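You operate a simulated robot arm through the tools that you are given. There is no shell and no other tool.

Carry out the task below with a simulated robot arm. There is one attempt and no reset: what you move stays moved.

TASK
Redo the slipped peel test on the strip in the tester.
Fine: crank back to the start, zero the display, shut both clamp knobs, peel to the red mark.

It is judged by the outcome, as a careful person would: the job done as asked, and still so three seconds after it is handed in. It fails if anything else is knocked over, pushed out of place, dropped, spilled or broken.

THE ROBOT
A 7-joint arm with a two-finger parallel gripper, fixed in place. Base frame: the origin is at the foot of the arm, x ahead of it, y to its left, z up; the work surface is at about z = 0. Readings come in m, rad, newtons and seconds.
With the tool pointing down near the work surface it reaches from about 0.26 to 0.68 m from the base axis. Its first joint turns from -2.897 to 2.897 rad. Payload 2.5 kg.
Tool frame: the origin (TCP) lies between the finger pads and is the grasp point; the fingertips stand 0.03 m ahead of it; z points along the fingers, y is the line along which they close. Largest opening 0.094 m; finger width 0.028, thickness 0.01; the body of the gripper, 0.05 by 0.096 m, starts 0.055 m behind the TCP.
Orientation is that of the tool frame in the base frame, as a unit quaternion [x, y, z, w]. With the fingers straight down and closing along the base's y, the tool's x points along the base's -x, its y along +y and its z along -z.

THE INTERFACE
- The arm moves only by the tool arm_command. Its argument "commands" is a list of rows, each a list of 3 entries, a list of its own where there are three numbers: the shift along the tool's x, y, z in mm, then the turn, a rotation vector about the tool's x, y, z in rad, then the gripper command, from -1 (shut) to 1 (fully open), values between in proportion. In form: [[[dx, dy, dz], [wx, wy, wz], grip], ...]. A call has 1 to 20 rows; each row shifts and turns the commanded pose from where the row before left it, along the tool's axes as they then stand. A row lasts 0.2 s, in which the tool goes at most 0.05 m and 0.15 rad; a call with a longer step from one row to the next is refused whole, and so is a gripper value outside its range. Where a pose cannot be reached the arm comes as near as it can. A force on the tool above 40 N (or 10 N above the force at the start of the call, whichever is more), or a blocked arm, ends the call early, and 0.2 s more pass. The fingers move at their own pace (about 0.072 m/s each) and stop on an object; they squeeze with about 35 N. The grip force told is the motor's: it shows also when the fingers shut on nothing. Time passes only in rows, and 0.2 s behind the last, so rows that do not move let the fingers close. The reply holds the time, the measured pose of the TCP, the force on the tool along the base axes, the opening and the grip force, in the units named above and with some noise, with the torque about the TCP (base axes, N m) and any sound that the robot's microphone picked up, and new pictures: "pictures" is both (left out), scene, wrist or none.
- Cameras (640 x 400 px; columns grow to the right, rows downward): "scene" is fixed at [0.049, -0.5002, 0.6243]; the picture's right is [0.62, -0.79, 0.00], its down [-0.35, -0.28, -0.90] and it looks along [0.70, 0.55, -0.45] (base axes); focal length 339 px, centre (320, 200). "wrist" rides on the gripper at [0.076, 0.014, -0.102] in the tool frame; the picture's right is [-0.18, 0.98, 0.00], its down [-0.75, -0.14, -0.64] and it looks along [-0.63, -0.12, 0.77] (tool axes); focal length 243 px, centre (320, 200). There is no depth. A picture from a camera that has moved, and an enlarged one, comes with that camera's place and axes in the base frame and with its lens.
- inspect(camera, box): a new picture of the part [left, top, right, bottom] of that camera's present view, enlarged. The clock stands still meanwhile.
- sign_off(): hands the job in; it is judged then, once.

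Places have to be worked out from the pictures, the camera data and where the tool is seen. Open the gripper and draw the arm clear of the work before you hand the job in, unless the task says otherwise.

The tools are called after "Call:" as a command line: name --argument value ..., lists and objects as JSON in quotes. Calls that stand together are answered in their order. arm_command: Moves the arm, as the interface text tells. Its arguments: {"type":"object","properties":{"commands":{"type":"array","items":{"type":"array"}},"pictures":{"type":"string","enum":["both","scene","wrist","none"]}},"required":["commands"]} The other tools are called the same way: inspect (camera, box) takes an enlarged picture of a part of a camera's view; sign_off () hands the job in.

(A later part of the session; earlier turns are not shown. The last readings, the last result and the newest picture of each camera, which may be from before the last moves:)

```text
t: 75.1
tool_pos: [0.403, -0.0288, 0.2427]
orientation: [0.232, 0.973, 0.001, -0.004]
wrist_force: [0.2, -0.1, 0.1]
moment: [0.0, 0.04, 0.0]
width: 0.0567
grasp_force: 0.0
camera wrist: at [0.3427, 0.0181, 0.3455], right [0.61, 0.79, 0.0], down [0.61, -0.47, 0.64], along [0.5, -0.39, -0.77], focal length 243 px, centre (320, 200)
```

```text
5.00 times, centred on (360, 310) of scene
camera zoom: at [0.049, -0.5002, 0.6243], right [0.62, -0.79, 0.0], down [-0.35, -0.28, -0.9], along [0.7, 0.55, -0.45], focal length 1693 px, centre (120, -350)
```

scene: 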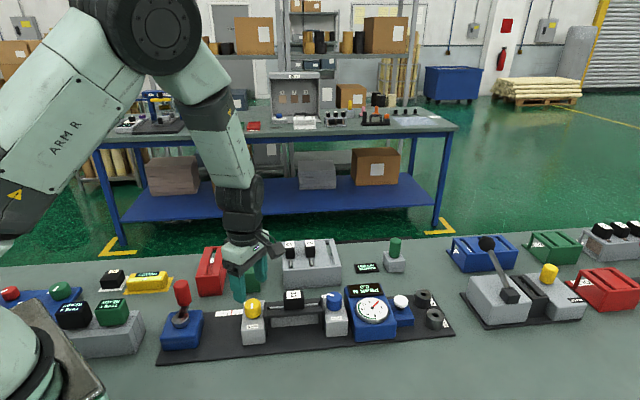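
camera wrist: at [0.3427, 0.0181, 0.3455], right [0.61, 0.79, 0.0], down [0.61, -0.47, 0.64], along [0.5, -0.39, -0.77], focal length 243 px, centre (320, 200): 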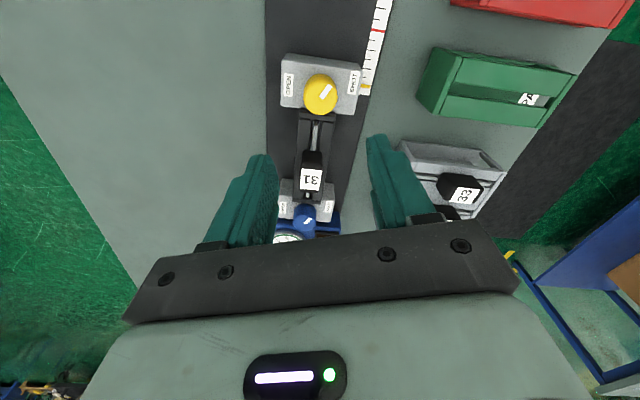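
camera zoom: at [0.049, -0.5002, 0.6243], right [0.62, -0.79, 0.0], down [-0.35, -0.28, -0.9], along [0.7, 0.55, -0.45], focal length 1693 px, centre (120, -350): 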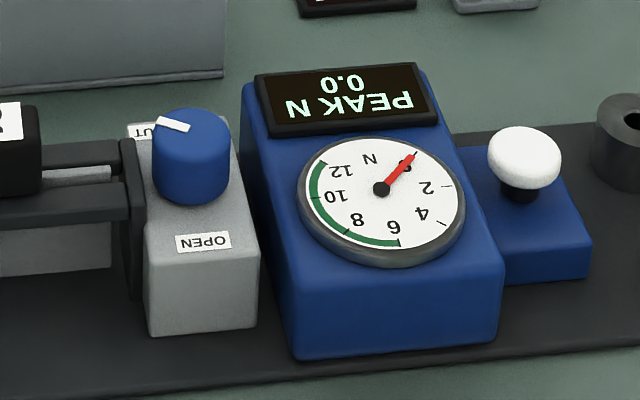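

Both marks now sit at the same stop direction, the display reads 0.0, and the pointer is exactly on the zero tick. Now the peel: about 100 mm per turn, so 60 mm is about 216° counter-clockwise from the present 45°. I return above the crank handle at a matching heading.

Call:
arm_command --commands '[[[0, 0, 0], [0, -0.008, 0], 0.2], [[0, 0, 0], [0, 0, -0.1392], 0.2], [[0, 0, 0], [0, 0, -0.1392], 0.2], [[0, 0, 0], [0, 0, -0.1392], 0.2], [[0, 0, 0], [0, 0, -0.1392], 0.2], [[0, 0, 0], [0, 0, -0.1392], 0.2], [[0, 0, 0], [0, 0, -0.1392], 0.2], [[0, 0, 0], [0, 0, -0.1392], 0.2], [[0, 0, 0], [0, 0, -0.1392], 0.2], [[0, 0, 0], [0, 0, -0.1392], 0.2], [[-10.65, 38.9, 19.4], [0, 0, 0], 0.2], [[-10.65, 38.9, 19.4], [0, 0, 0], 0.2], [[-10.65, 38.9, 19.4], [0, 0, 0], 0.2], [[-10.65, 38.9, 19.4], [0, 0, 0], 0.2], [[0, 0, 0], [0, 0, 0], 0.2], [[0, 0, 0], [0, 0, 0], 0.2]]' --pictures "both"

Call:
inspect --camera "wrist" --box '[200, 60, 440, 240]'

```text
t: 78.5
tool_pos: [0.3256, 0.112, 0.1634]
orientation: [-0.381, 0.924, 0.001, 0.0]
wrist_force: [-0.4, 0.4, -0.5]
moment: [-0.01, 0.0, 0.0]
width: 0.0565
grasp_force: 0.1
camera wrist: at [0.2618, 0.0706, 0.265], right [-0.56, 0.83, 0.0], down [0.63, 0.43, 0.64], along [0.53, 0.36, -0.77], focal length 243 px, centre (320, 200)
```

scene: 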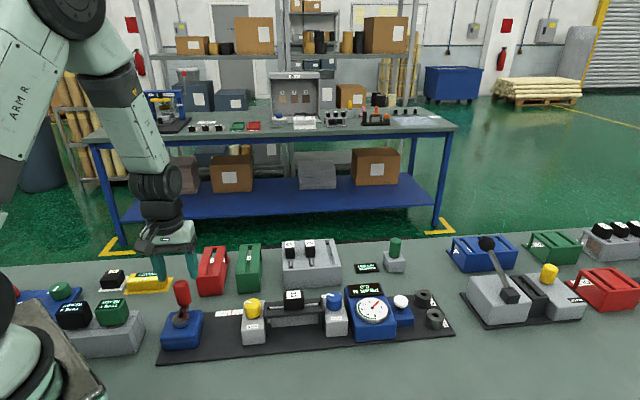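
wrist: 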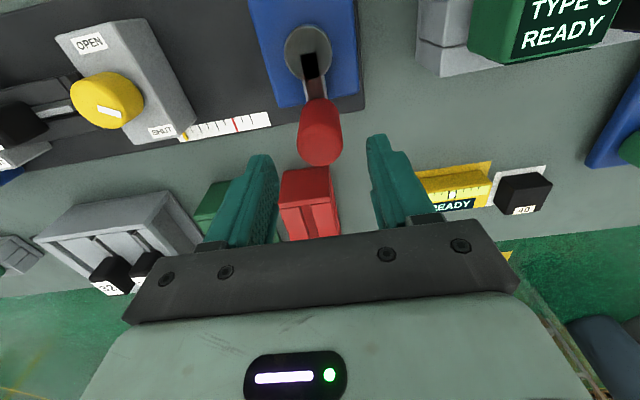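

```text
2.22 times, centred on (320, 150) of wrist
camera zoom: at [0.2618, 0.0706, 0.265], right [-0.56, 0.83, 0.0], down [0.63, 0.43, 0.64], along [0.53, 0.36, -0.77], focal length 539 px, centre (320, 311)
```

zoom: 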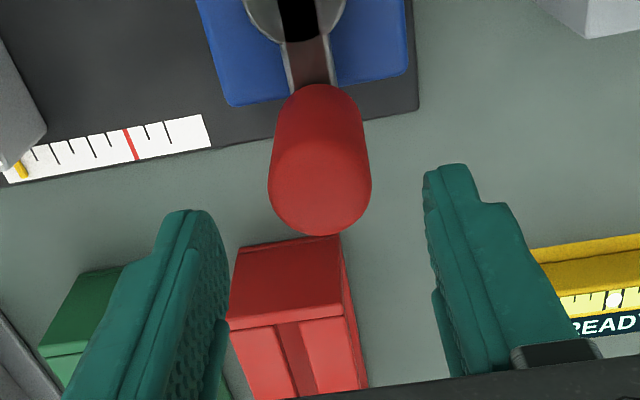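

The handle is centred sideways under the tool (φ of about 45°, radius of about 45 mm). I shift 4 mm toward the hub, lower to z 0.102, and close to the loose cage.

Call:
arm_command --commands '[[[4.2, 0, 0], [0, 0, 0], 0.2], [[0, 0, 20], [0, 0, 0], 0.2], [[0, 0, 20], [0, 0, 0], 0.2], [[0, 0, 21], [0, 0, 0], 0.2], [[0, 0, 0], [0, 0, 0], -0.268], [[0, 0, 0], [0, 0, 0], -0.268], [[0, 0, 0], [0, 0, 0], -0.268]]' --pictures "wrist"

Call:
inspect --camera "scene" --box '[220, 285, 280, 345]'

```text
t: 80.1
tool_pos: [0.3221, 0.1097, 0.104]
orientation: [-0.381, 0.924, -0.001, 0.0]
wrist_force: [-1.5, 3.7, -2.1]
moment: [-0.04, 0.01, 0.03]
width: 0.0362
grasp_force: 1.9
camera wrist: at [0.2584, 0.0656, 0.2061], right [-0.56, 0.83, 0.0], down [0.63, 0.43, 0.64], along [0.53, 0.36, -0.77], focal length 243 px, centre (320, 200)
```

wrist: 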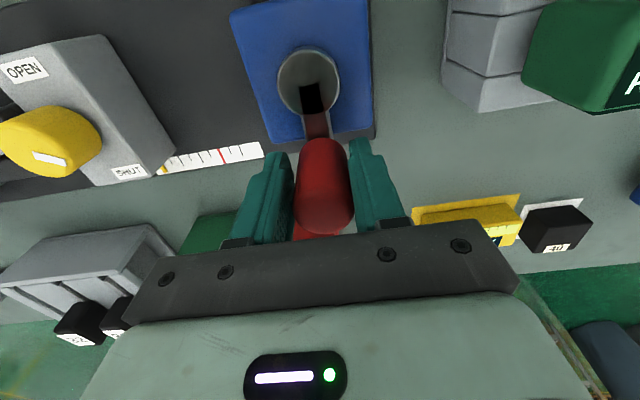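

```text
6.67 times, centred on (250, 315) of scene
camera zoom: at [0.049, -0.5002, 0.6243], right [0.62, -0.79, 0.0], down [-0.35, -0.28, -0.9], along [0.7, 0.55, -0.45], focal length 2257 px, centre (787, -567)
```

zoom: 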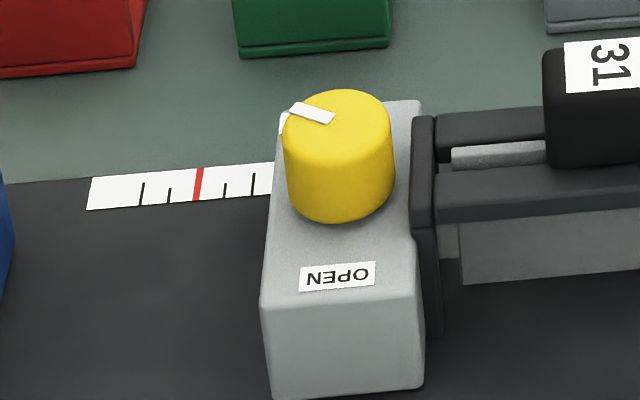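

Caged, with the carriage still at the start. I begin the peel: 0.4 rad counter-clockwise at a slow steady rate, then check the dial, load and position.

Call:
arm_command --commands '[[[0.13, 3.2, 0], [0, 0, -0.08], -0.268], [[0.13, 3.2, 0], [0, 0, -0.08], -0.268], [[0.13, 3.2, 0], [0, 0, -0.08], -0.268], [[0.13, 3.2, 0], [0, 0, -0.08], -0.268], [[0.13, 3.2, 0], [0, 0, -0.08], -0.268], [[0, 0, 0], [0, 0, 0], -0.268]]' --pictures "wrist"

Call:
inspect --camera "scene" --box '[220, 285, 280, 345]'

Call:
inspect --camera "scene" --box '[300, 270, 420, 350]'

```text
t: 81.5
tool_pos: [0.3069, 0.1177, 0.1035]
orientation: [-0.558, 0.83, 0.001, 0.001]
wrist_force: [0.5, -0.4, 0.5]
moment: [0.01, -0.02, 0.0]
width: 0.0352
grasp_force: 0.4
camera wrist: at [0.2662, 0.0521, 0.2052], right [-0.84, 0.54, 0.0], down [0.41, 0.64, 0.64], along [0.35, 0.54, -0.77], focal length 243 px, centre (320, 200)
```

wrist: 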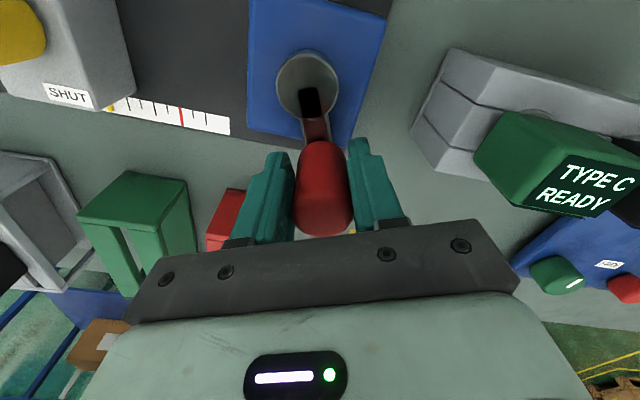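

```text
6.67 times, centred on (250, 315) of scene
camera zoom: at [0.049, -0.5002, 0.6243], right [0.62, -0.79, 0.0], down [-0.35, -0.28, -0.9], along [0.7, 0.55, -0.45], focal length 2257 px, centre (787, -567)
```

zoom: 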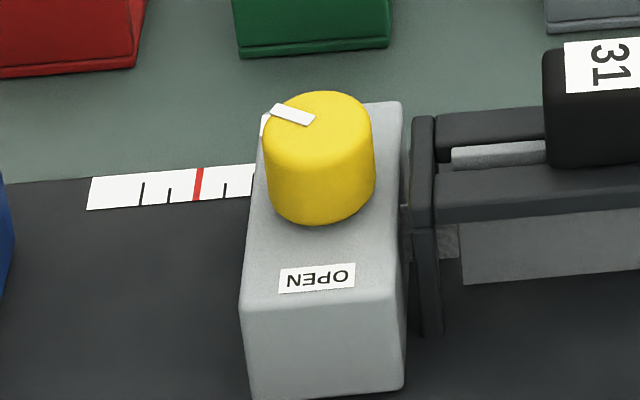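

```text
5.00 times, centred on (360, 310) of scene
camera zoom: at [0.049, -0.5002, 0.6243], right [0.62, -0.79, 0.0], down [-0.35, -0.28, -0.9], along [0.7, 0.55, -0.45], focal length 1693 px, centre (120, -350)
```

zoom: 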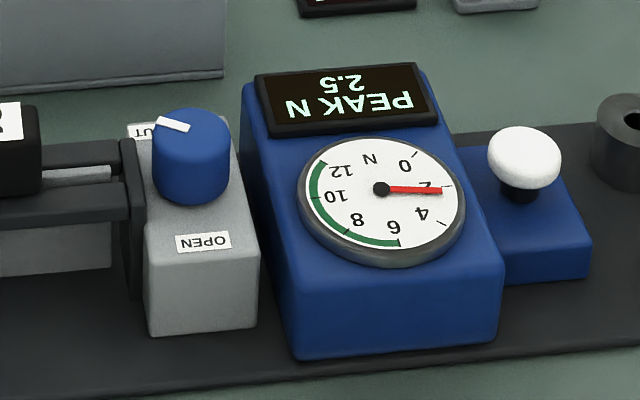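

The peel is working: peak 2.5 N and the carriage about 7 mm along, with the strip pulling, so the clamps hold. I continue counter-clockwise 0.64 rad.

Call:
arm_command --commands '[[[0.13, 3.2, 0], [0, 0, -0.08], -0.268], [[0.13, 3.2, 0], [0, 0, -0.08], -0.268], [[0.13, 3.2, 0], [0, 0, -0.08], -0.268], [[0.13, 3.2, 0], [0, 0, -0.08], -0.268], [[0.13, 3.2, 0], [0, 0, -0.08], -0.268], [[0.13, 3.2, 0], [0, 0, -0.08], -0.268], [[0.13, 3.2, 0], [0, 0, -0.08], -0.268], [[0.13, 3.2, 0], [0, 0, -0.08], -0.268], [[0, 0, 0], [0, 0, 0], -0.268]]' --pictures "wrist"

Call:
inspect --camera "scene" --box '[220, 285, 280, 345]'

Call:
inspect --camera "scene" --box '[300, 270, 420, 350]'

```text
t: 83.5
tool_pos: [0.2824, 0.1177, 0.1041]
orientation: [0.791, -0.612, 0.001, -0.001]
wrist_force: [0.6, 1.1, 0.0]
moment: [-0.04, 0.03, -0.01]
width: 0.0351
grasp_force: 0.4
camera wrist: at [0.2881, 0.0414, 0.2056], right [-1.0, -0.07, 0.0], down [-0.05, 0.76, 0.64], along [-0.04, 0.64, -0.77], focal length 243 px, centre (320, 200)
```

wrist: 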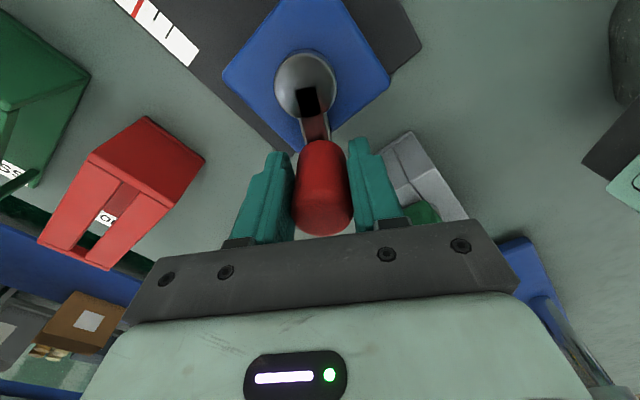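

```text
6.67 times, centred on (250, 315) of scene
camera zoom: at [0.049, -0.5002, 0.6243], right [0.62, -0.79, 0.0], down [-0.35, -0.28, -0.9], along [0.7, 0.55, -0.45], focal length 2257 px, centre (787, -567)
```

zoom: 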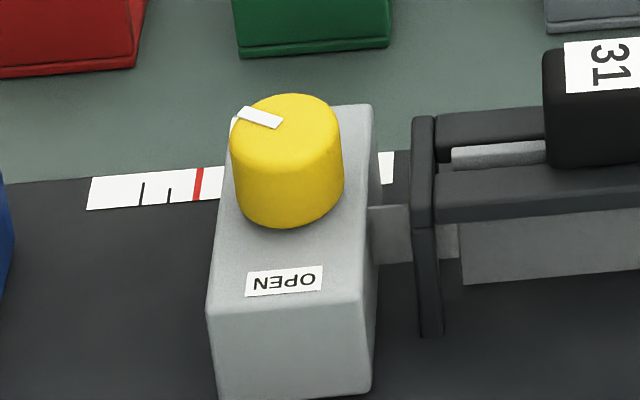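

```text
5.00 times, centred on (360, 310) of scene
camera zoom: at [0.049, -0.5002, 0.6243], right [0.62, -0.79, 0.0], down [-0.35, -0.28, -0.9], along [0.7, 0.55, -0.45], focal length 1693 px, centre (120, -350)
```

zoom: 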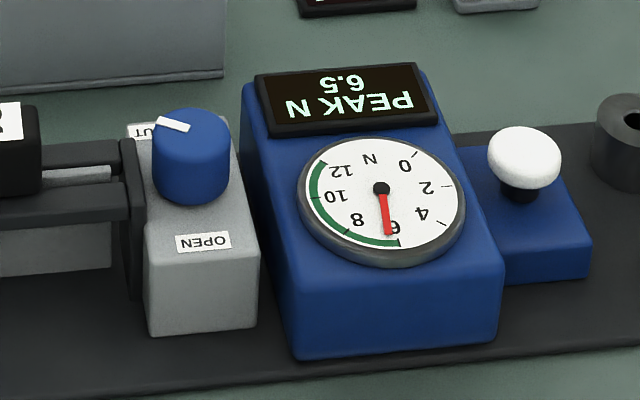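

18 mm along, needle at 6.4 N, and the handle load is tiny. I turn on another 0.8 rad to about φ = 150°, where I will re-grip for the second half.

Call:
arm_command --commands '[[[0.13, 3.2, 0], [0, 0, -0.08], -0.268], [[0.13, 3.2, 0], [0, 0, -0.08], -0.268], [[0.13, 3.2, 0], [0, 0, -0.08], -0.268], [[0.13, 3.2, 0], [0, 0, -0.08], -0.268], [[0.13, 3.2, 0], [0, 0, -0.08], -0.268], [[0.13, 3.2, 0], [0, 0, -0.08], -0.268], [[0.13, 3.2, 0], [0, 0, -0.08], -0.268], [[0.13, 3.2, 0], [0, 0, -0.08], -0.268], [[0.13, 3.2, 0], [0, 0, -0.08], -0.268], [[0.13, 3.2, 0], [0, 0, -0.08], -0.268], [[0, 0, 0], [0, 0, 0], -0.268]]' --pictures "both"

Call:
inspect --camera "scene" --box '[220, 285, 280, 345]'

Call:
inspect --camera "scene" --box '[300, 270, 420, 350]'

```text
t: 85.9
tool_pos: [0.2581, 0.0994, 0.103]
orientation: [0.966, -0.257, 0.0, -0.001]
wrist_force: [-0.2, 2.0, 1.7]
moment: [0.02, -0.04, -0.02]
width: 0.0346
grasp_force: 0.7
camera wrist: at [0.3169, 0.0498, 0.2058], right [-0.65, -0.76, 0.0], down [-0.59, 0.49, 0.64], along [-0.49, 0.42, -0.77], focal length 243 px, centre (320, 200)
```

scene: 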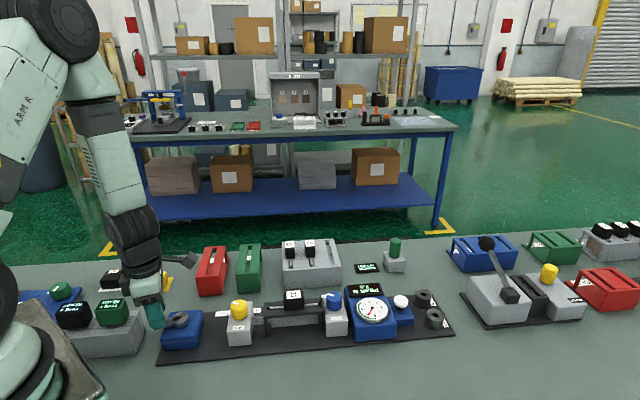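
wrist: 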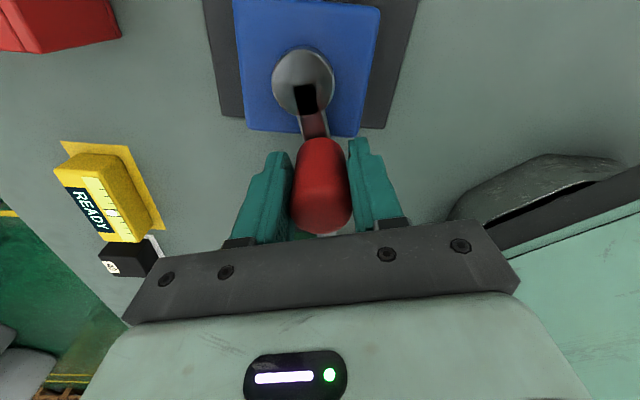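

```text
6.67 times, centred on (250, 315) of scene
camera zoom: at [0.049, -0.5002, 0.6243], right [0.62, -0.79, 0.0], down [-0.35, -0.28, -0.9], along [0.7, 0.55, -0.45], focal length 2257 px, centre (787, -567)
```

zoom: 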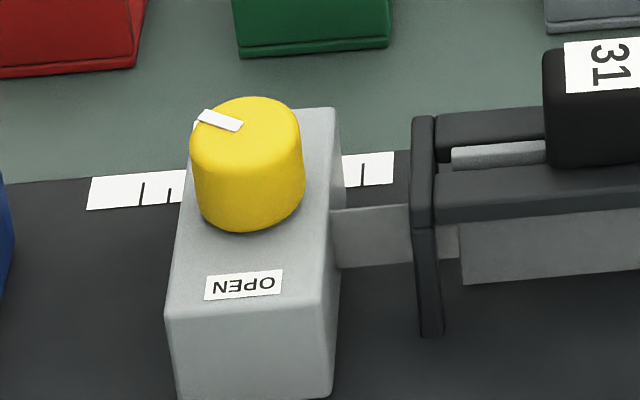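

```text
5.00 times, centred on (360, 310) of scene
camera zoom: at [0.049, -0.5002, 0.6243], right [0.62, -0.79, 0.0], down [-0.35, -0.28, -0.9], along [0.7, 0.55, -0.45], focal length 1693 px, centre (120, -350)
```

zoom: 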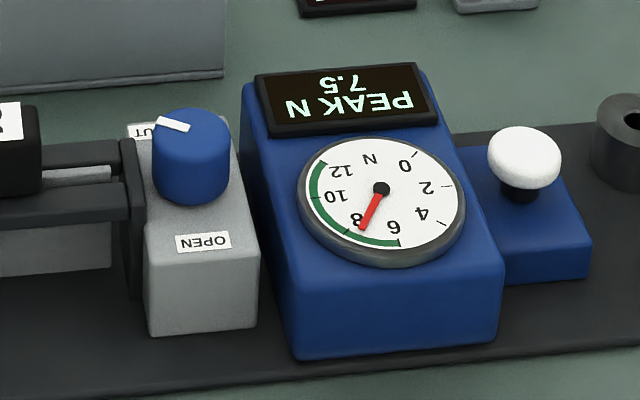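

About 31 mm along with peak 7.5. I open the cage, check that the crank holds on its own, and turn the tool 50° around the handle to gain wrist range for the second half.

Call:
arm_command --commands '[[[0, 0, 0], [0, 0, 0], 0.2], [[0, 0, 0], [0, 0, 0], 0.2], [[0, 0, 0], [0, 0, 0.1455], 0.2], [[0, 0, 0], [0, 0, 0.1455], 0.2], [[0, 0, 0], [0, 0, 0.1455], 0.2], [[0, 0, 0], [0, 0, 0.1455], 0.2], [[0, 0, 0], [0, 0, 0.1455], 0.2], [[0, 0, 0], [0, 0, 0.1455], 0.2], [[0, 3.4, 0], [0, 0, 0], 0.2], [[0, 0, 0], [0, 0, 0], 0.2]]' --pictures "wrist"

Call:
inspect --camera "scene" --box '[220, 285, 280, 345]'

Call:
inspect --camera "wrist" --box '[200, 60, 440, 240]'

Call:
inspect --camera "scene" --box '[300, 270, 420, 350]'

```text
t: 88.1
tool_pos: [0.2534, 0.0992, 0.1036]
orientation: [0.767, -0.642, 0.0, 0.0]
wrist_force: [0.5, -0.5, -0.2]
moment: [-0.03, 0.04, -0.03]
width: 0.0565
grasp_force: 0.0
camera wrist: at [0.2544, 0.0212, 0.205], right [-1.0, 0.01, 0.0], down [0.0, 0.77, 0.64], along [0.01, 0.64, -0.77], focal length 243 px, centre (320, 200)
```

wrist: 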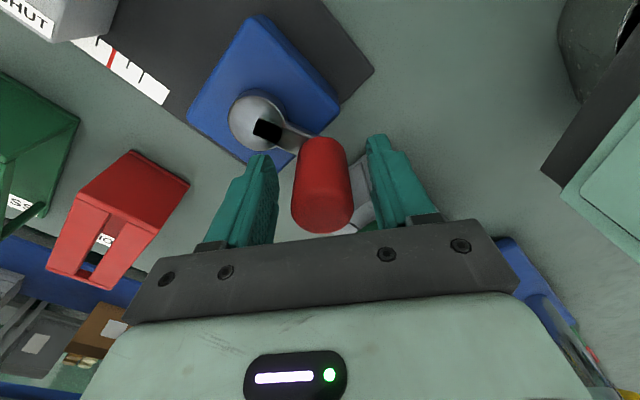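

```text
6.67 times, centred on (250, 315) of scene
camera zoom: at [0.049, -0.5002, 0.6243], right [0.62, -0.79, 0.0], down [-0.35, -0.28, -0.9], along [0.7, 0.55, -0.45], focal length 2257 px, centre (787, -567)
```

zoom: 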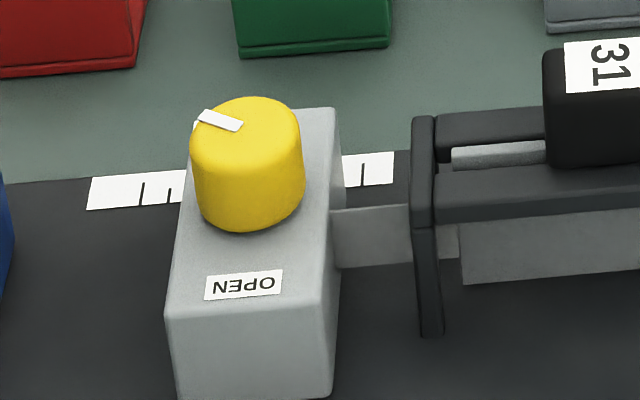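

```text
2.22 times, centred on (320, 150) of wrist
camera zoom: at [0.2544, 0.0212, 0.205], right [-1.0, 0.01, 0.0], down [0.0, 0.77, 0.64], along [0.01, 0.64, -0.77], focal length 539 px, centre (320, 311)
```

zoom: 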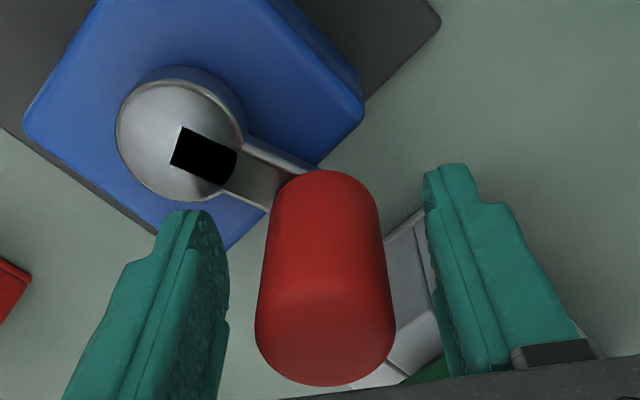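

```text
5.00 times, centred on (360, 310) of scene
camera zoom: at [0.049, -0.5002, 0.6243], right [0.62, -0.79, 0.0], down [-0.35, -0.28, -0.9], along [0.7, 0.55, -0.45], focal length 1693 px, centre (120, -350)
```

zoom: 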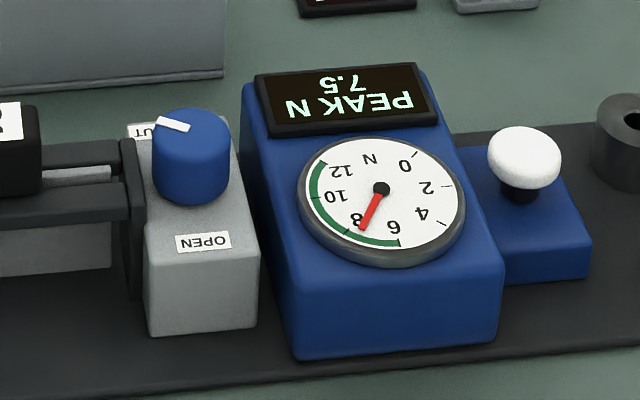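

The crank and reading hold by themselves. The handle is 1.5 mm off centre, so I correct, close the cage again, and peel on 0.64 rad.

Call:
arm_command --commands '[[[0, 1.5, 0], [0, 0, 0], 0.2], [[0, 0, 0], [0, 0, 0], -0.268], [[0, 0, 0], [0, 0, 0], -0.268], [[2.81, 2.1, 0], [0, 0, -0.08], -0.268], [[2.81, 2.1, 0], [0, 0, -0.08], -0.268], [[2.81, 2.1, 0], [0, 0, -0.08], -0.268], [[2.81, 2.1, 0], [0, 0, -0.08], -0.268], [[2.81, 2.1, 0], [0, 0, -0.08], -0.268], [[2.81, 2.1, 0], [0, 0, -0.08], -0.268], [[2.81, 2.1, 0], [0, 0, -0.08], -0.268], [[2.81, 2.1, 0], [0, 0, -0.08], -0.268], [[0, 0, 0], [0, 0, 0], -0.268]]' --pictures "wrist"

Call:
inspect --camera "scene" --box '[220, 285, 280, 345]'

Call:
inspect --camera "wrist" --box '[200, 60, 440, 240]'

```text
t: 90.7
tool_pos: [0.2483, 0.0721, 0.1042]
orientation: [0.93, -0.368, 0.0, -0.001]
wrist_force: [2.7, 1.8, 1.7]
moment: [0.0, -0.01, -0.07]
width: 0.036
grasp_force: 1.4
camera wrist: at [0.2949, 0.0101, 0.2058], right [-0.81, -0.59, 0.0], down [-0.46, 0.62, 0.64], along [-0.38, 0.52, -0.77], focal length 243 px, centre (320, 200)
```

wrist: 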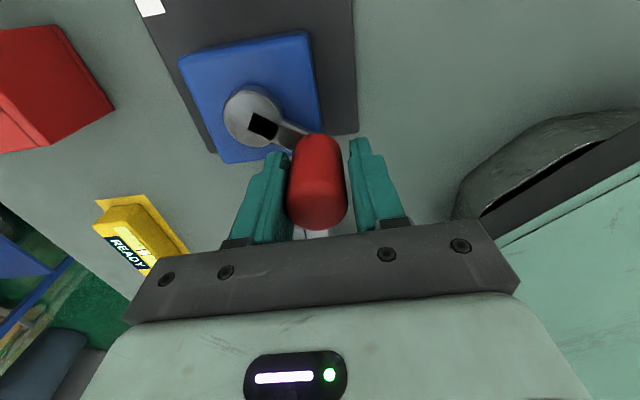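

```text
6.67 times, centred on (250, 315) of scene
camera zoom: at [0.049, -0.5002, 0.6243], right [0.62, -0.79, 0.0], down [-0.35, -0.28, -0.9], along [0.7, 0.55, -0.45], focal length 2257 px, centre (787, -567)
```

zoom: 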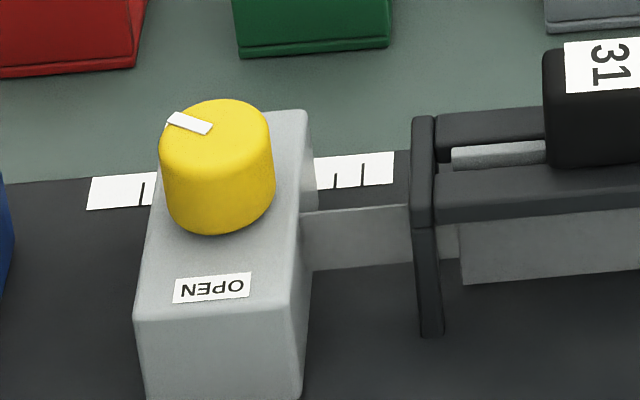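

```text
2.22 times, centred on (320, 150) of wrist
camera zoom: at [0.2949, 0.0101, 0.2058], right [-0.81, -0.59, 0.0], down [-0.46, 0.62, 0.64], along [-0.38, 0.52, -0.77], focal length 539 px, centre (320, 311)
```

zoom: 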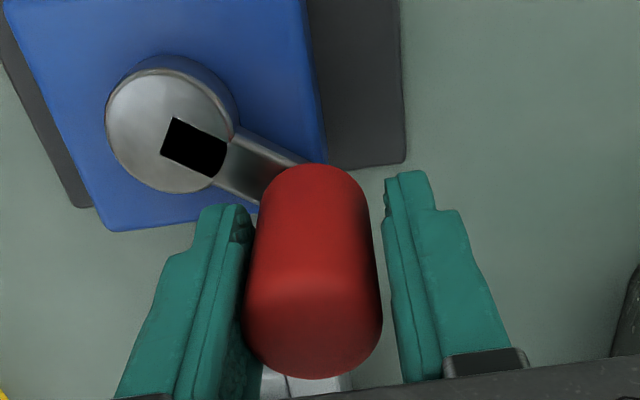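

About 40.5 mm along by the label shift. I peel on another 0.64 rad toward about 51 mm.

Call:
arm_command --commands '[[[2.81, 2.1, 0], [0, 0, -0.08], -0.268], [[2.81, 2.1, 0], [0, 0, -0.08], -0.268], [[2.81, 2.1, 0], [0, 0, -0.08], -0.268], [[2.81, 2.1, 0], [0, 0, -0.08], -0.268], [[2.81, 2.1, 0], [0, 0, -0.08], -0.268], [[2.81, 2.1, 0], [0, 0, -0.08], -0.268], [[2.81, 2.1, 0], [0, 0, -0.08], -0.268], [[2.81, 2.1, 0], [0, 0, -0.08], -0.268], [[0, 0, 0], [0, 0, 0], -0.268]]' --pictures "wrist"

Call:
inspect --camera "scene" --box '[220, 285, 280, 345]'

Call:
inspect --camera "scene" --box '[300, 270, 420, 350]'

```text
t: 92.7
tool_pos: [0.2608, 0.0482, 0.1034]
orientation: [0.998, -0.055, 0.002, -0.001]
wrist_force: [2.2, 2.8, 1.1]
moment: [0.01, 0.0, -0.05]
width: 0.0359
grasp_force: 1.3
camera wrist: at [0.3351, 0.0249, 0.2054], right [-0.29, -0.96, 0.0], down [-0.73, 0.22, 0.64], along [-0.61, 0.19, -0.77], focal length 243 px, centre (320, 200)
```

wrist: 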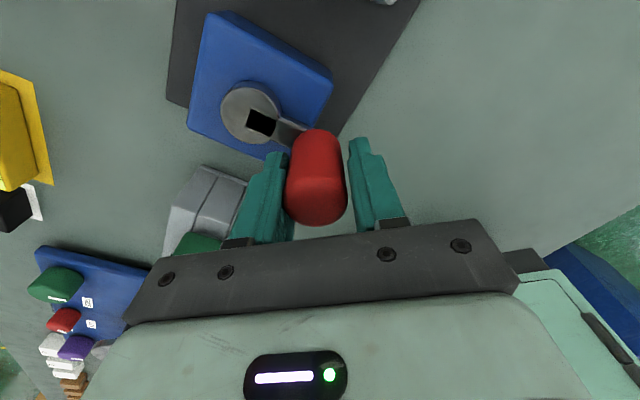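

```text
6.67 times, centred on (250, 315) of scene
camera zoom: at [0.049, -0.5002, 0.6243], right [0.62, -0.79, 0.0], down [-0.35, -0.28, -0.9], along [0.7, 0.55, -0.45], focal length 2257 px, centre (787, -567)
```

zoom: 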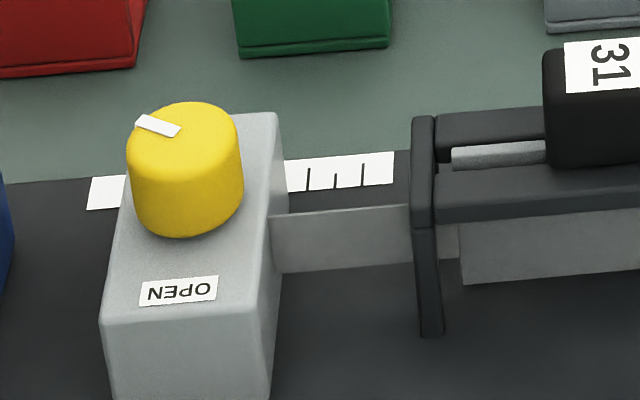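

```text
5.00 times, centred on (360, 310) of scene
camera zoom: at [0.049, -0.5002, 0.6243], right [0.62, -0.79, 0.0], down [-0.35, -0.28, -0.9], along [0.7, 0.55, -0.45], focal length 1693 px, centre (120, -350)
```

zoom: 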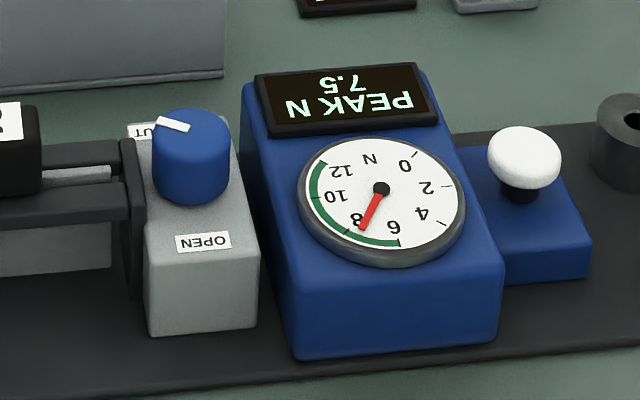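

About 51 mm along and steady at 7.5 N. I go on 0.40 rad more to about 57.5 mm, then stop and measure precisely.

Call:
arm_command --commands '[[[2.81, 2.1, 0], [0, 0, -0.08], -0.268], [[2.81, 2.1, 0], [0, 0, -0.08], -0.268], [[2.81, 2.1, 0], [0, 0, -0.08], -0.268], [[2.81, 2.1, 0], [0, 0, -0.08], -0.268], [[2.1, 1.58, 0], [0, 0, -0.06], -0.268], [[0, 0, 0], [0, 0, 0], -0.268]]' --pictures "wrist"

Call:
inspect --camera "scene" --box '[220, 285, 280, 345]'

```text
t: 94.1
tool_pos: [0.274, 0.0363, 0.1032]
orientation: [0.991, 0.134, 0.001, 0.0]
wrist_force: [3.7, 8.8, -5.1]
moment: [-0.26, 0.1, -0.02]
width: 0.0389
grasp_force: 4.1
camera wrist: at [0.3504, 0.0435, 0.2059], right [0.08, -1.0, 0.0], down [-0.77, -0.06, 0.64], along [-0.64, -0.05, -0.77], focal length 243 px, centre (320, 200)
```

wrist: 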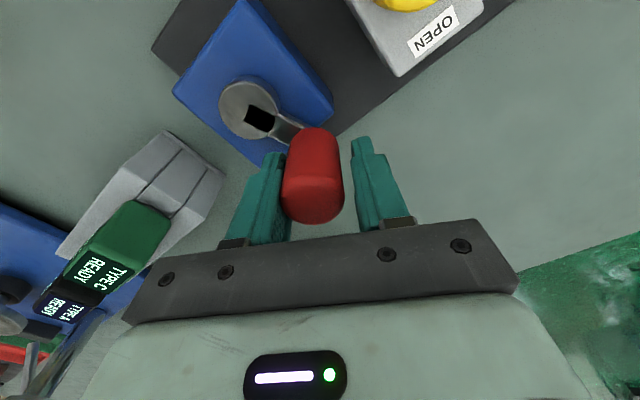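

```text
6.67 times, centred on (250, 315) of scene
camera zoom: at [0.049, -0.5002, 0.6243], right [0.62, -0.79, 0.0], down [-0.35, -0.28, -0.9], along [0.7, 0.55, -0.45], focal length 2257 px, centre (787, -567)
```

zoom: 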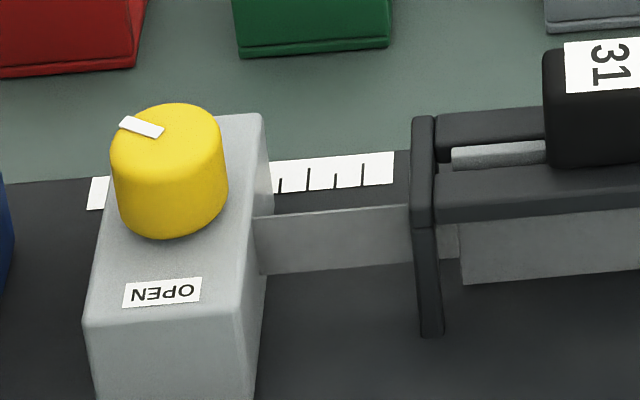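

About 56 mm by label shift. I open, lift clear, and move the wrist camera over the pointer to measure it directly against the red mark.

Call:
arm_command --commands '[[[0, 0, 0], [0, 0, 0], 0.2], [[0, 0, 0], [0, 0, 0], 0.2], [[0, 0, -20], [0, 0, 0], 0.2], [[0, 0, -45], [0, 0, 0], 0.2], [[0, 0, -45], [0, 0, 0], 0.2], [[0, 0, -40], [0, 0, 0], 0.2], [[35, 6.6, 0], [0, 0, 0], 0.2], [[35, 6.6, 0], [0, 0, 0], 0.2], [[35, 6.6, 0], [0, 0, 0], 0.2], [[0, 0, 0], [0, 0, 0], 0.2], [[0, 0, 0], [0, 0, 0], 0.2]]' --pictures "wrist"

Call:
inspect --camera "wrist" --box '[240, 0, 440, 110]'

Call:
inspect --camera "scene" --box '[220, 285, 280, 345]'

```text
t: 96.5
tool_pos: [0.3823, 0.0469, 0.2518]
orientation: [0.991, 0.134, 0.002, 0.0]
wrist_force: [0.1, 0.3, -0.6]
moment: [-0.02, -0.01, 0.03]
width: 0.0563
grasp_force: 0.2
camera wrist: at [0.4599, 0.054, 0.3543], right [0.08, -1.0, 0.0], down [-0.77, -0.06, 0.64], along [-0.64, -0.05, -0.77], focal length 243 px, centre (320, 200)
```

wrist: 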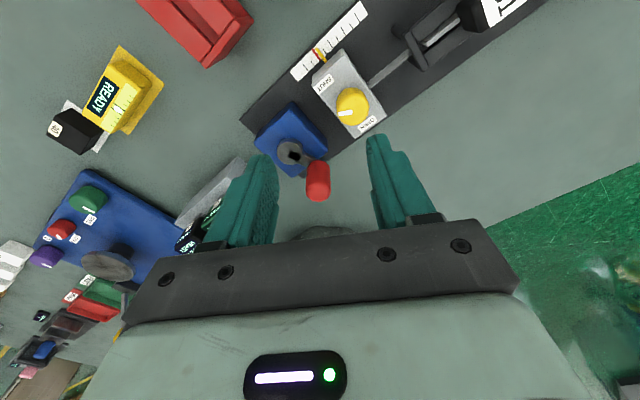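

```text
3.20 times, centred on (340, 55) of wrist
camera zoom: at [0.4599, 0.054, 0.3543], right [0.08, -1.0, 0.0], down [-0.77, -0.06, 0.64], along [-0.64, -0.05, -0.77], focal length 776 px, centre (256, 664)
```

zoom: 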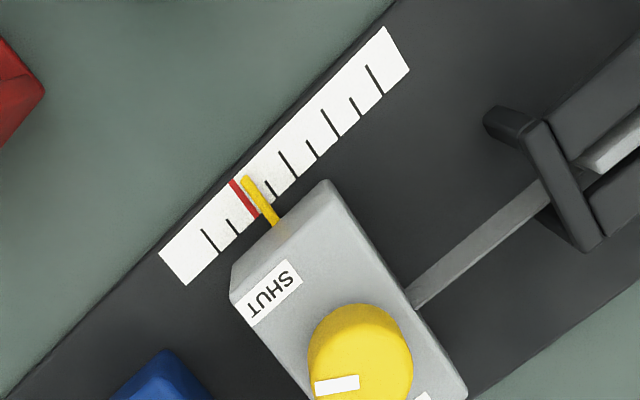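

```text
6.67 times, centred on (250, 315) of scene
camera zoom: at [0.049, -0.5002, 0.6243], right [0.62, -0.79, 0.0], down [-0.35, -0.28, -0.9], along [0.7, 0.55, -0.45], focal length 2257 px, centre (787, -567)
```

zoom: 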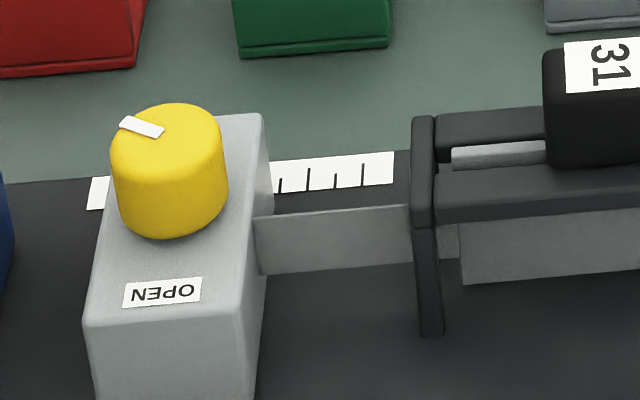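

The pointer is now very close to the red mark. I zoom in for the exact offset.

Call:
inspect --camera "wrist" --box '[280, 25, 360, 90]'

Call:
inspect --camera "wrist" --box '[300, 40, 336, 70]'

```text
6.15 times, centred on (320, 58) of wrist
camera zoom: at [0.4599, 0.054, 0.3543], right [0.08, -1.0, 0.0], down [-0.77, -0.06, 0.64], along [-0.64, -0.05, -0.77], focal length 1493 px, centre (320, 1077)
```

zoom: 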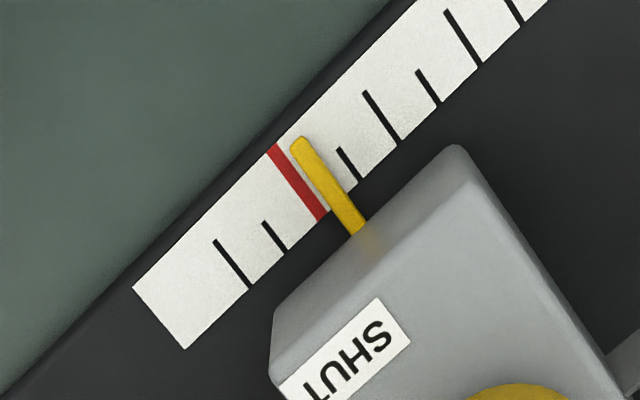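

```text
13.33 times, centred on (318, 55) of wrist
camera zoom: at [0.4599, 0.054, 0.3543], right [0.08, -1.0, 0.0], down [-0.77, -0.06, 0.64], along [-0.64, -0.05, -0.77], focal length 3235 px, centre (347, 2133)
```

zoom: 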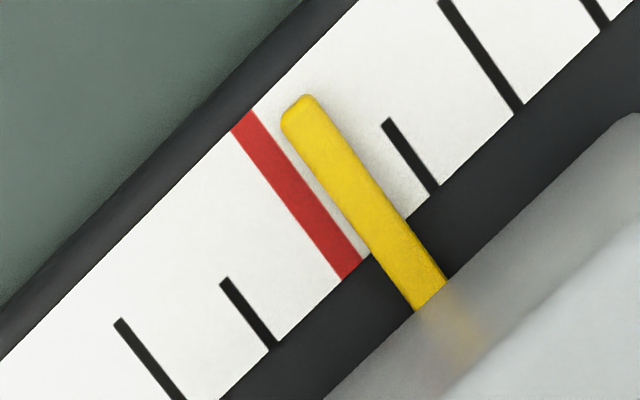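

The pointer is about 4.5 mm short of the red mark. I check the handle's present position for re-gripping.

Call:
inspect --camera "wrist" --box '[250, 90, 380, 210]'

Call:
inspect --camera "scene" --box '[140, 270, 230, 350]'

```text
3.33 times, centred on (315, 150) of wrist
camera zoom: at [0.4599, 0.054, 0.3543], right [0.08, -1.0, 0.0], down [-0.77, -0.06, 0.64], along [-0.64, -0.05, -0.77], focal length 809 px, centre (337, 367)
```

zoom: 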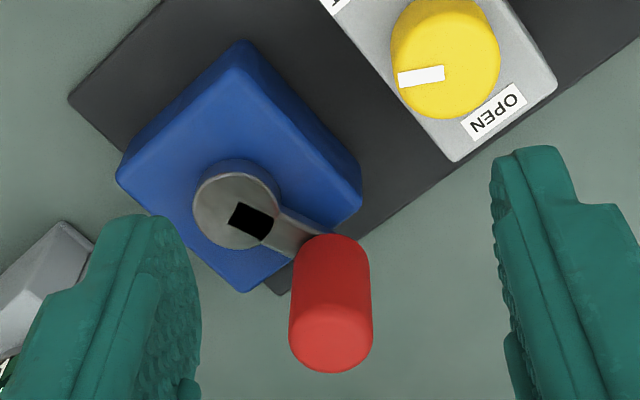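

```text
5.00 times, centred on (185, 310) of scene
camera zoom: at [0.049, -0.5002, 0.6243], right [0.62, -0.79, 0.0], down [-0.35, -0.28, -0.9], along [0.7, 0.55, -0.45], focal length 1693 px, centre (995, -350)
```

zoom: 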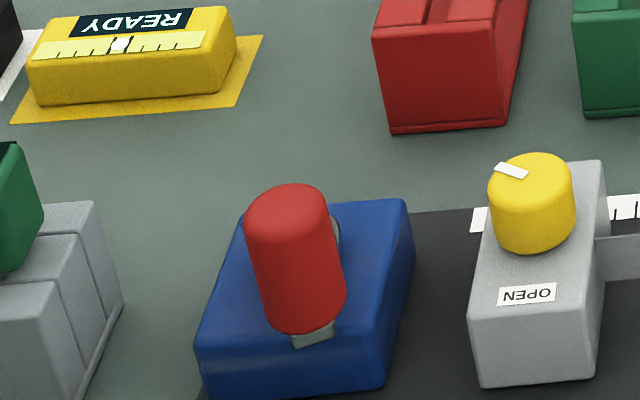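

Handle at about (0.276, 0.041), φ of about 247°, giving exactly 100 mm per turn, so about 0.28 rad remains. I turn the tool to a comfortable heading and return above the handle.

Call:
arm_command --commands '[[[0, 0, 0], [0, 0, 0.1494], 0.2], [[0, 0, 0], [0, 0, 0.1494], 0.2], [[0, 0, 0], [0, 0, 0.1494], 0.2], [[0, 0, 0], [0, 0, 0.1494], 0.2], [[0, 0, 0], [0, 0, 0.1494], 0.2], [[0, 0, 0], [0, 0, 0.1494], 0.2], [[0, 0, 0], [0, 0, 0.1494], 0.2], [[0, 0, 0], [0, 0, 0.1494], 0.2], [[0, 0, 0], [0, 0, 0.1494], 0.2], [[0, 0, 0], [0, 0, 0.1494], 0.2], [[0, 0, 0], [0, 0, 0.1494], 0.2], [[0, 0, 0], [0, 0, 0.1494], 0.2], [[0, 0, 0], [0, 0, 0.1494], 0.2], [[0, 0, 0], [0, 0, 0.1494], 0.2], [[0, 0, 0], [0, 0, 0.1494], 0.2], [[14.9, 31.8, 29], [0, 0, 0], 0.2], [[14.9, 31.8, 29], [0, 0, 0], 0.2], [[14.9, 31.8, 29], [0, 0, 0], 0.2], [[0, 0, 0], [0, 0, 0], 0.2], [[0, 0, 0], [0, 0, 0], 0.2]]' --pictures "wrist"

Call:
inspect --camera "wrist" --box '[200, 60, 440, 240]'

Call:
inspect --camera "scene" --box '[140, 250, 260, 350]'

```text
t: 100.7
tool_pos: [0.2719, 0.0423, 0.1711]
orientation: [-0.551, 0.834, 0.0, 0.001]
wrist_force: [-0.5, 0.1, 0.5]
moment: [-0.01, 0.0, 0.01]
width: 0.0566
grasp_force: 0.2
camera wrist: at [0.229, -0.0223, 0.272], right [-0.83, 0.56, 0.0], down [0.42, 0.64, 0.64], along [0.36, 0.53, -0.77], focal length 243 px, centre (320, 200)
```

wrist: 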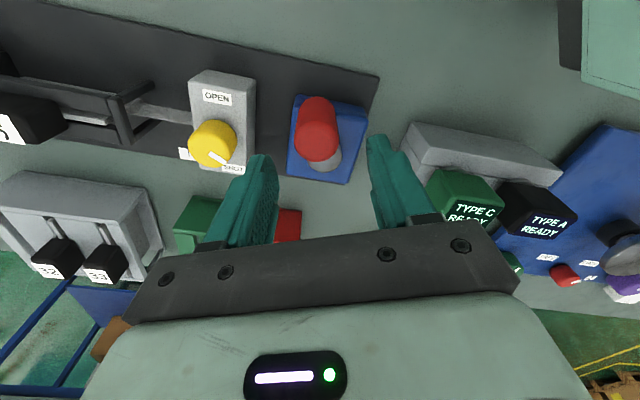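

```text
2.22 times, centred on (320, 150) of wrist
camera zoom: at [0.229, -0.0223, 0.272], right [-0.83, 0.56, 0.0], down [0.42, 0.64, 0.64], along [0.36, 0.53, -0.77], focal length 539 px, centre (320, 311)
```

zoom: 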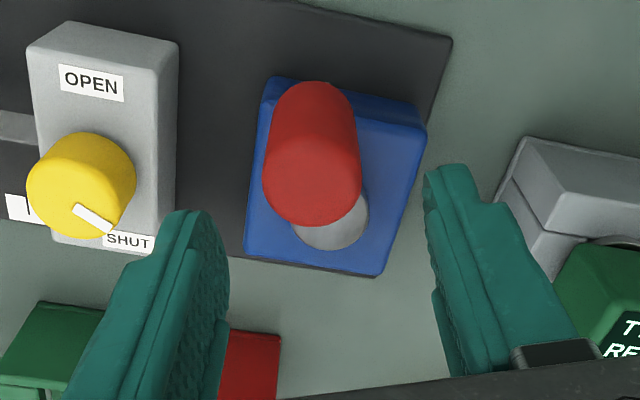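

```text
4.00 times, centred on (200, 300) of scene
camera zoom: at [0.049, -0.5002, 0.6243], right [0.62, -0.79, 0.0], down [-0.35, -0.28, -0.9], along [0.7, 0.55, -0.45], focal length 1354 px, centre (800, -200)
```

zoom: 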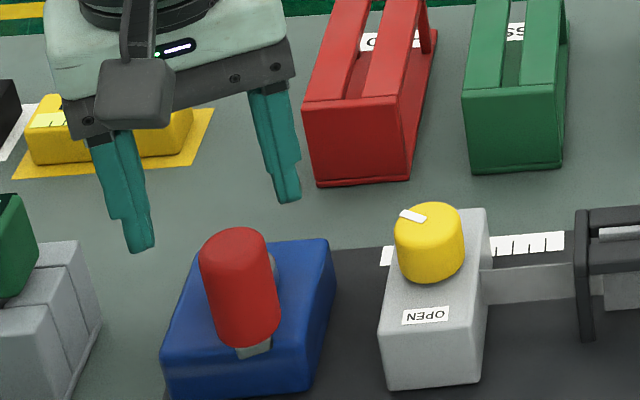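

The handle is 3 mm off in y; I correct, lower to z 0.104, and close the cage.

Call:
arm_command --commands '[[[-3, -2.9, 0], [0, 0, 0], 0.2], [[0, 0, 22], [0, 0, 0], 0.2], [[0, 0, 22], [0, 0, 0], 0.2], [[0, 0, 22.5], [0, 0, 0], 0.2], [[0, 0, 0], [0, 0, 0], -0.268], [[0, 0, 0], [0, 0, 0], -0.268], [[0, 0, 0], [0, 0, 0], -0.268]]' --pictures "wrist"

Call:
inspect --camera "scene" --box '[220, 285, 280, 345]'

Call:
inspect --camera "wrist" --box '[200, 60, 440, 240]'

```text
t: 102.3
tool_pos: [0.279, 0.0446, 0.1012]
orientation: [-0.551, 0.834, -0.001, 0.002]
wrist_force: [-0.5, -0.1, -0.8]
moment: [-0.02, -0.01, 0.02]
width: 0.0349
grasp_force: 0.4
camera wrist: at [0.236, -0.0195, 0.203], right [-0.83, 0.56, 0.0], down [0.42, 0.64, 0.64], along [0.36, 0.53, -0.77], focal length 243 px, centre (320, 200)
```

wrist: 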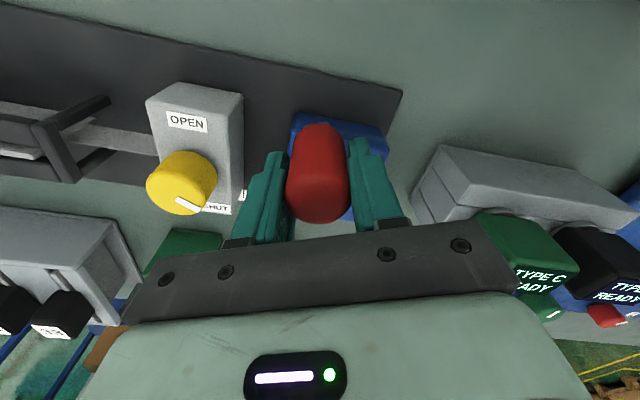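

```text
6.67 times, centred on (250, 315) of scene
camera zoom: at [0.049, -0.5002, 0.6243], right [0.62, -0.79, 0.0], down [-0.35, -0.28, -0.9], along [0.7, 0.55, -0.45], focal length 2257 px, centre (787, -567)
```

zoom: 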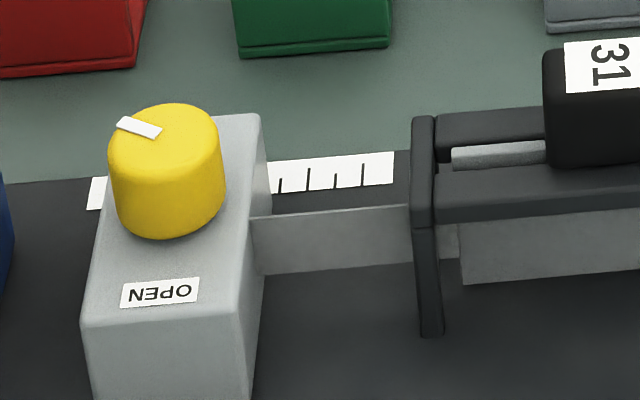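

```text
2.22 times, centred on (320, 150) of wrist
camera zoom: at [0.236, -0.0195, 0.203], right [-0.83, 0.56, 0.0], down [0.42, 0.64, 0.64], along [0.36, 0.53, -0.77], focal length 539 px, centre (320, 311)
```

zoom: 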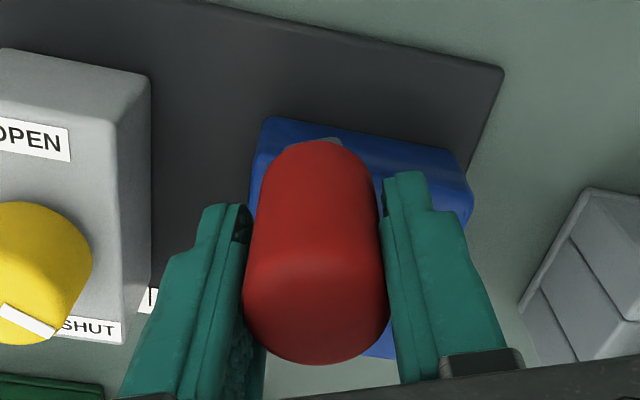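

Closing the cage nudged it on by 0.7 mm, so about 3.8 mm remain. I turn 0.21 rad counter-clockwise (3.3 mm) and re-measure.

Call:
arm_command --commands '[[[-0.1, -2.9, 0], [0, 0, -0.07], -0.268], [[-0.1, -2.9, 0], [0, 0, -0.07], -0.268], [[-0.1, -2.9, 0], [0, 0, -0.07], -0.268], [[0, 0, 0], [0, 0, 0], -0.268]]' --pictures "none"

Call:
inspect --camera "scene" --box '[220, 285, 280, 345]'

```text
t: 103.3
tool_pos: [0.2865, 0.0412, 0.1022]
orientation: [-0.636, 0.772, 0.0, 0.001]
wrist_force: [-1.0, -0.5, -0.7]
moment: [0.01, -0.01, 0.02]
width: 0.035
grasp_force: 0.3
```

```text
6.67 times, centred on (250, 315) of scene
camera zoom: at [0.049, -0.5002, 0.6243], right [0.62, -0.79, 0.0], down [-0.35, -0.28, -0.9], along [0.7, 0.55, -0.45], focal length 2257 px, centre (787, -567)
```

zoom: 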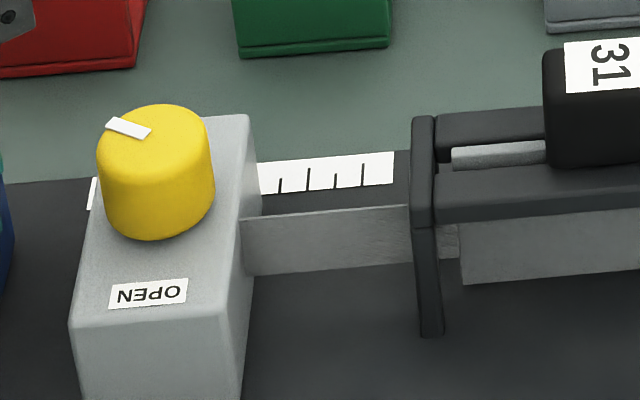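

By label shift it should now be within about half a millimetre. I open, lift, and look straight down at the pointer.

Call:
arm_command --commands '[[[0, 0, 0], [0, 0, 0], 0.2], [[0, 0, 0], [0, 0, 0], 0.2], [[0, 0, -20], [0, 0, 0], 0.2], [[0, 0, -45], [0, 0, 0], 0.2], [[0, 0, -45], [0, 0, 0], 0.2], [[0, 0, -40], [0, 0, 0], 0.2], [[-24.4, -40.3, 0], [0, 0, 0], 0.2], [[-24.4, -40.3, 0], [0, 0, 0], 0.2], [[-24.4, -40.3, 0], [0, 0, 0], 0.2], [[0, 0, 0], [0, 0, 0], 0.2], [[0, 0, 0], [0, 0, 0], 0.2]]' --pictures "wrist"

Call:
inspect --camera "wrist" --box '[230, 0, 410, 110]'

Call:
inspect --camera "scene" --box '[220, 285, 280, 345]'

```text
t: 105.7
tool_pos: [0.4233, 0.0918, 0.2507]
orientation: [-0.635, 0.772, 0.001, 0.002]
wrist_force: [-0.4, 0.3, 0.5]
moment: [0.02, -0.02, 0.01]
width: 0.0567
grasp_force: 0.1
camera wrist: at [0.3952, 0.0195, 0.3528], right [-0.93, 0.37, 0.0], down [0.28, 0.71, 0.64], along [0.24, 0.6, -0.77], focal length 243 px, centre (320, 200)
```

wrist: 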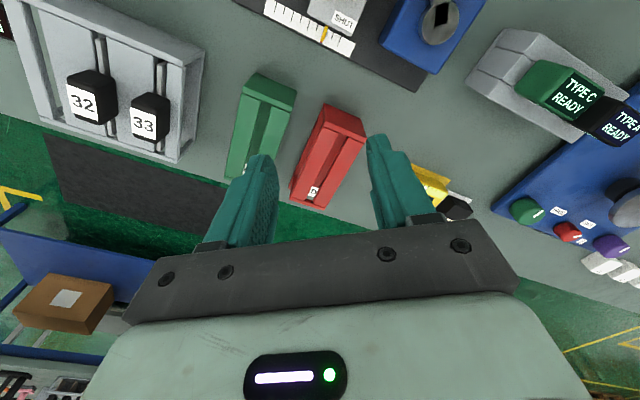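

```text
3.56 times, centred on (320, 55) of wrist
camera zoom: at [0.3952, 0.0195, 0.3528], right [-0.93, 0.37, 0.0], down [0.28, 0.71, 0.64], along [0.24, 0.6, -0.77], focal length 863 px, centre (320, 716)
```

zoom: 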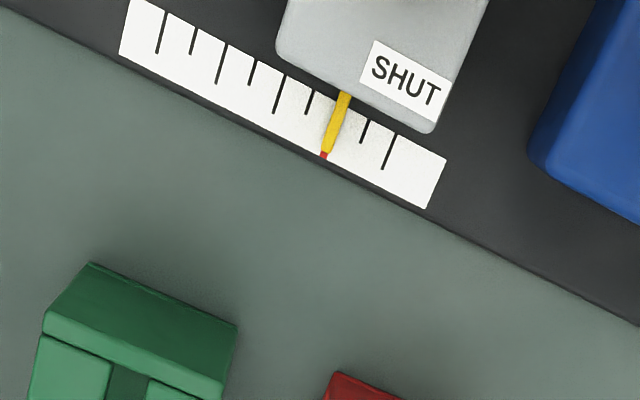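

```text
6.67 times, centred on (250, 315) of scene
camera zoom: at [0.049, -0.5002, 0.6243], right [0.62, -0.79, 0.0], down [-0.35, -0.28, -0.9], along [0.7, 0.55, -0.45], focal length 2257 px, centre (787, -567)
```

zoom: 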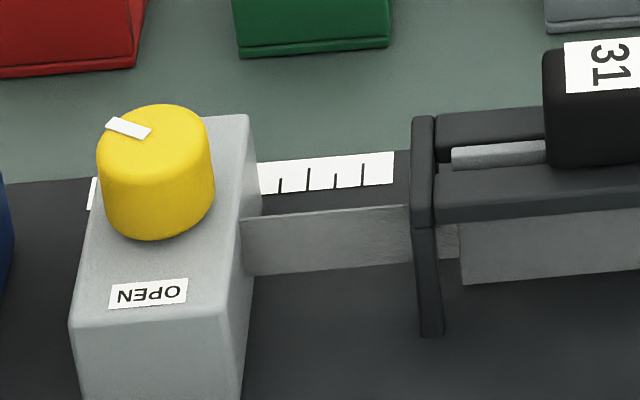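

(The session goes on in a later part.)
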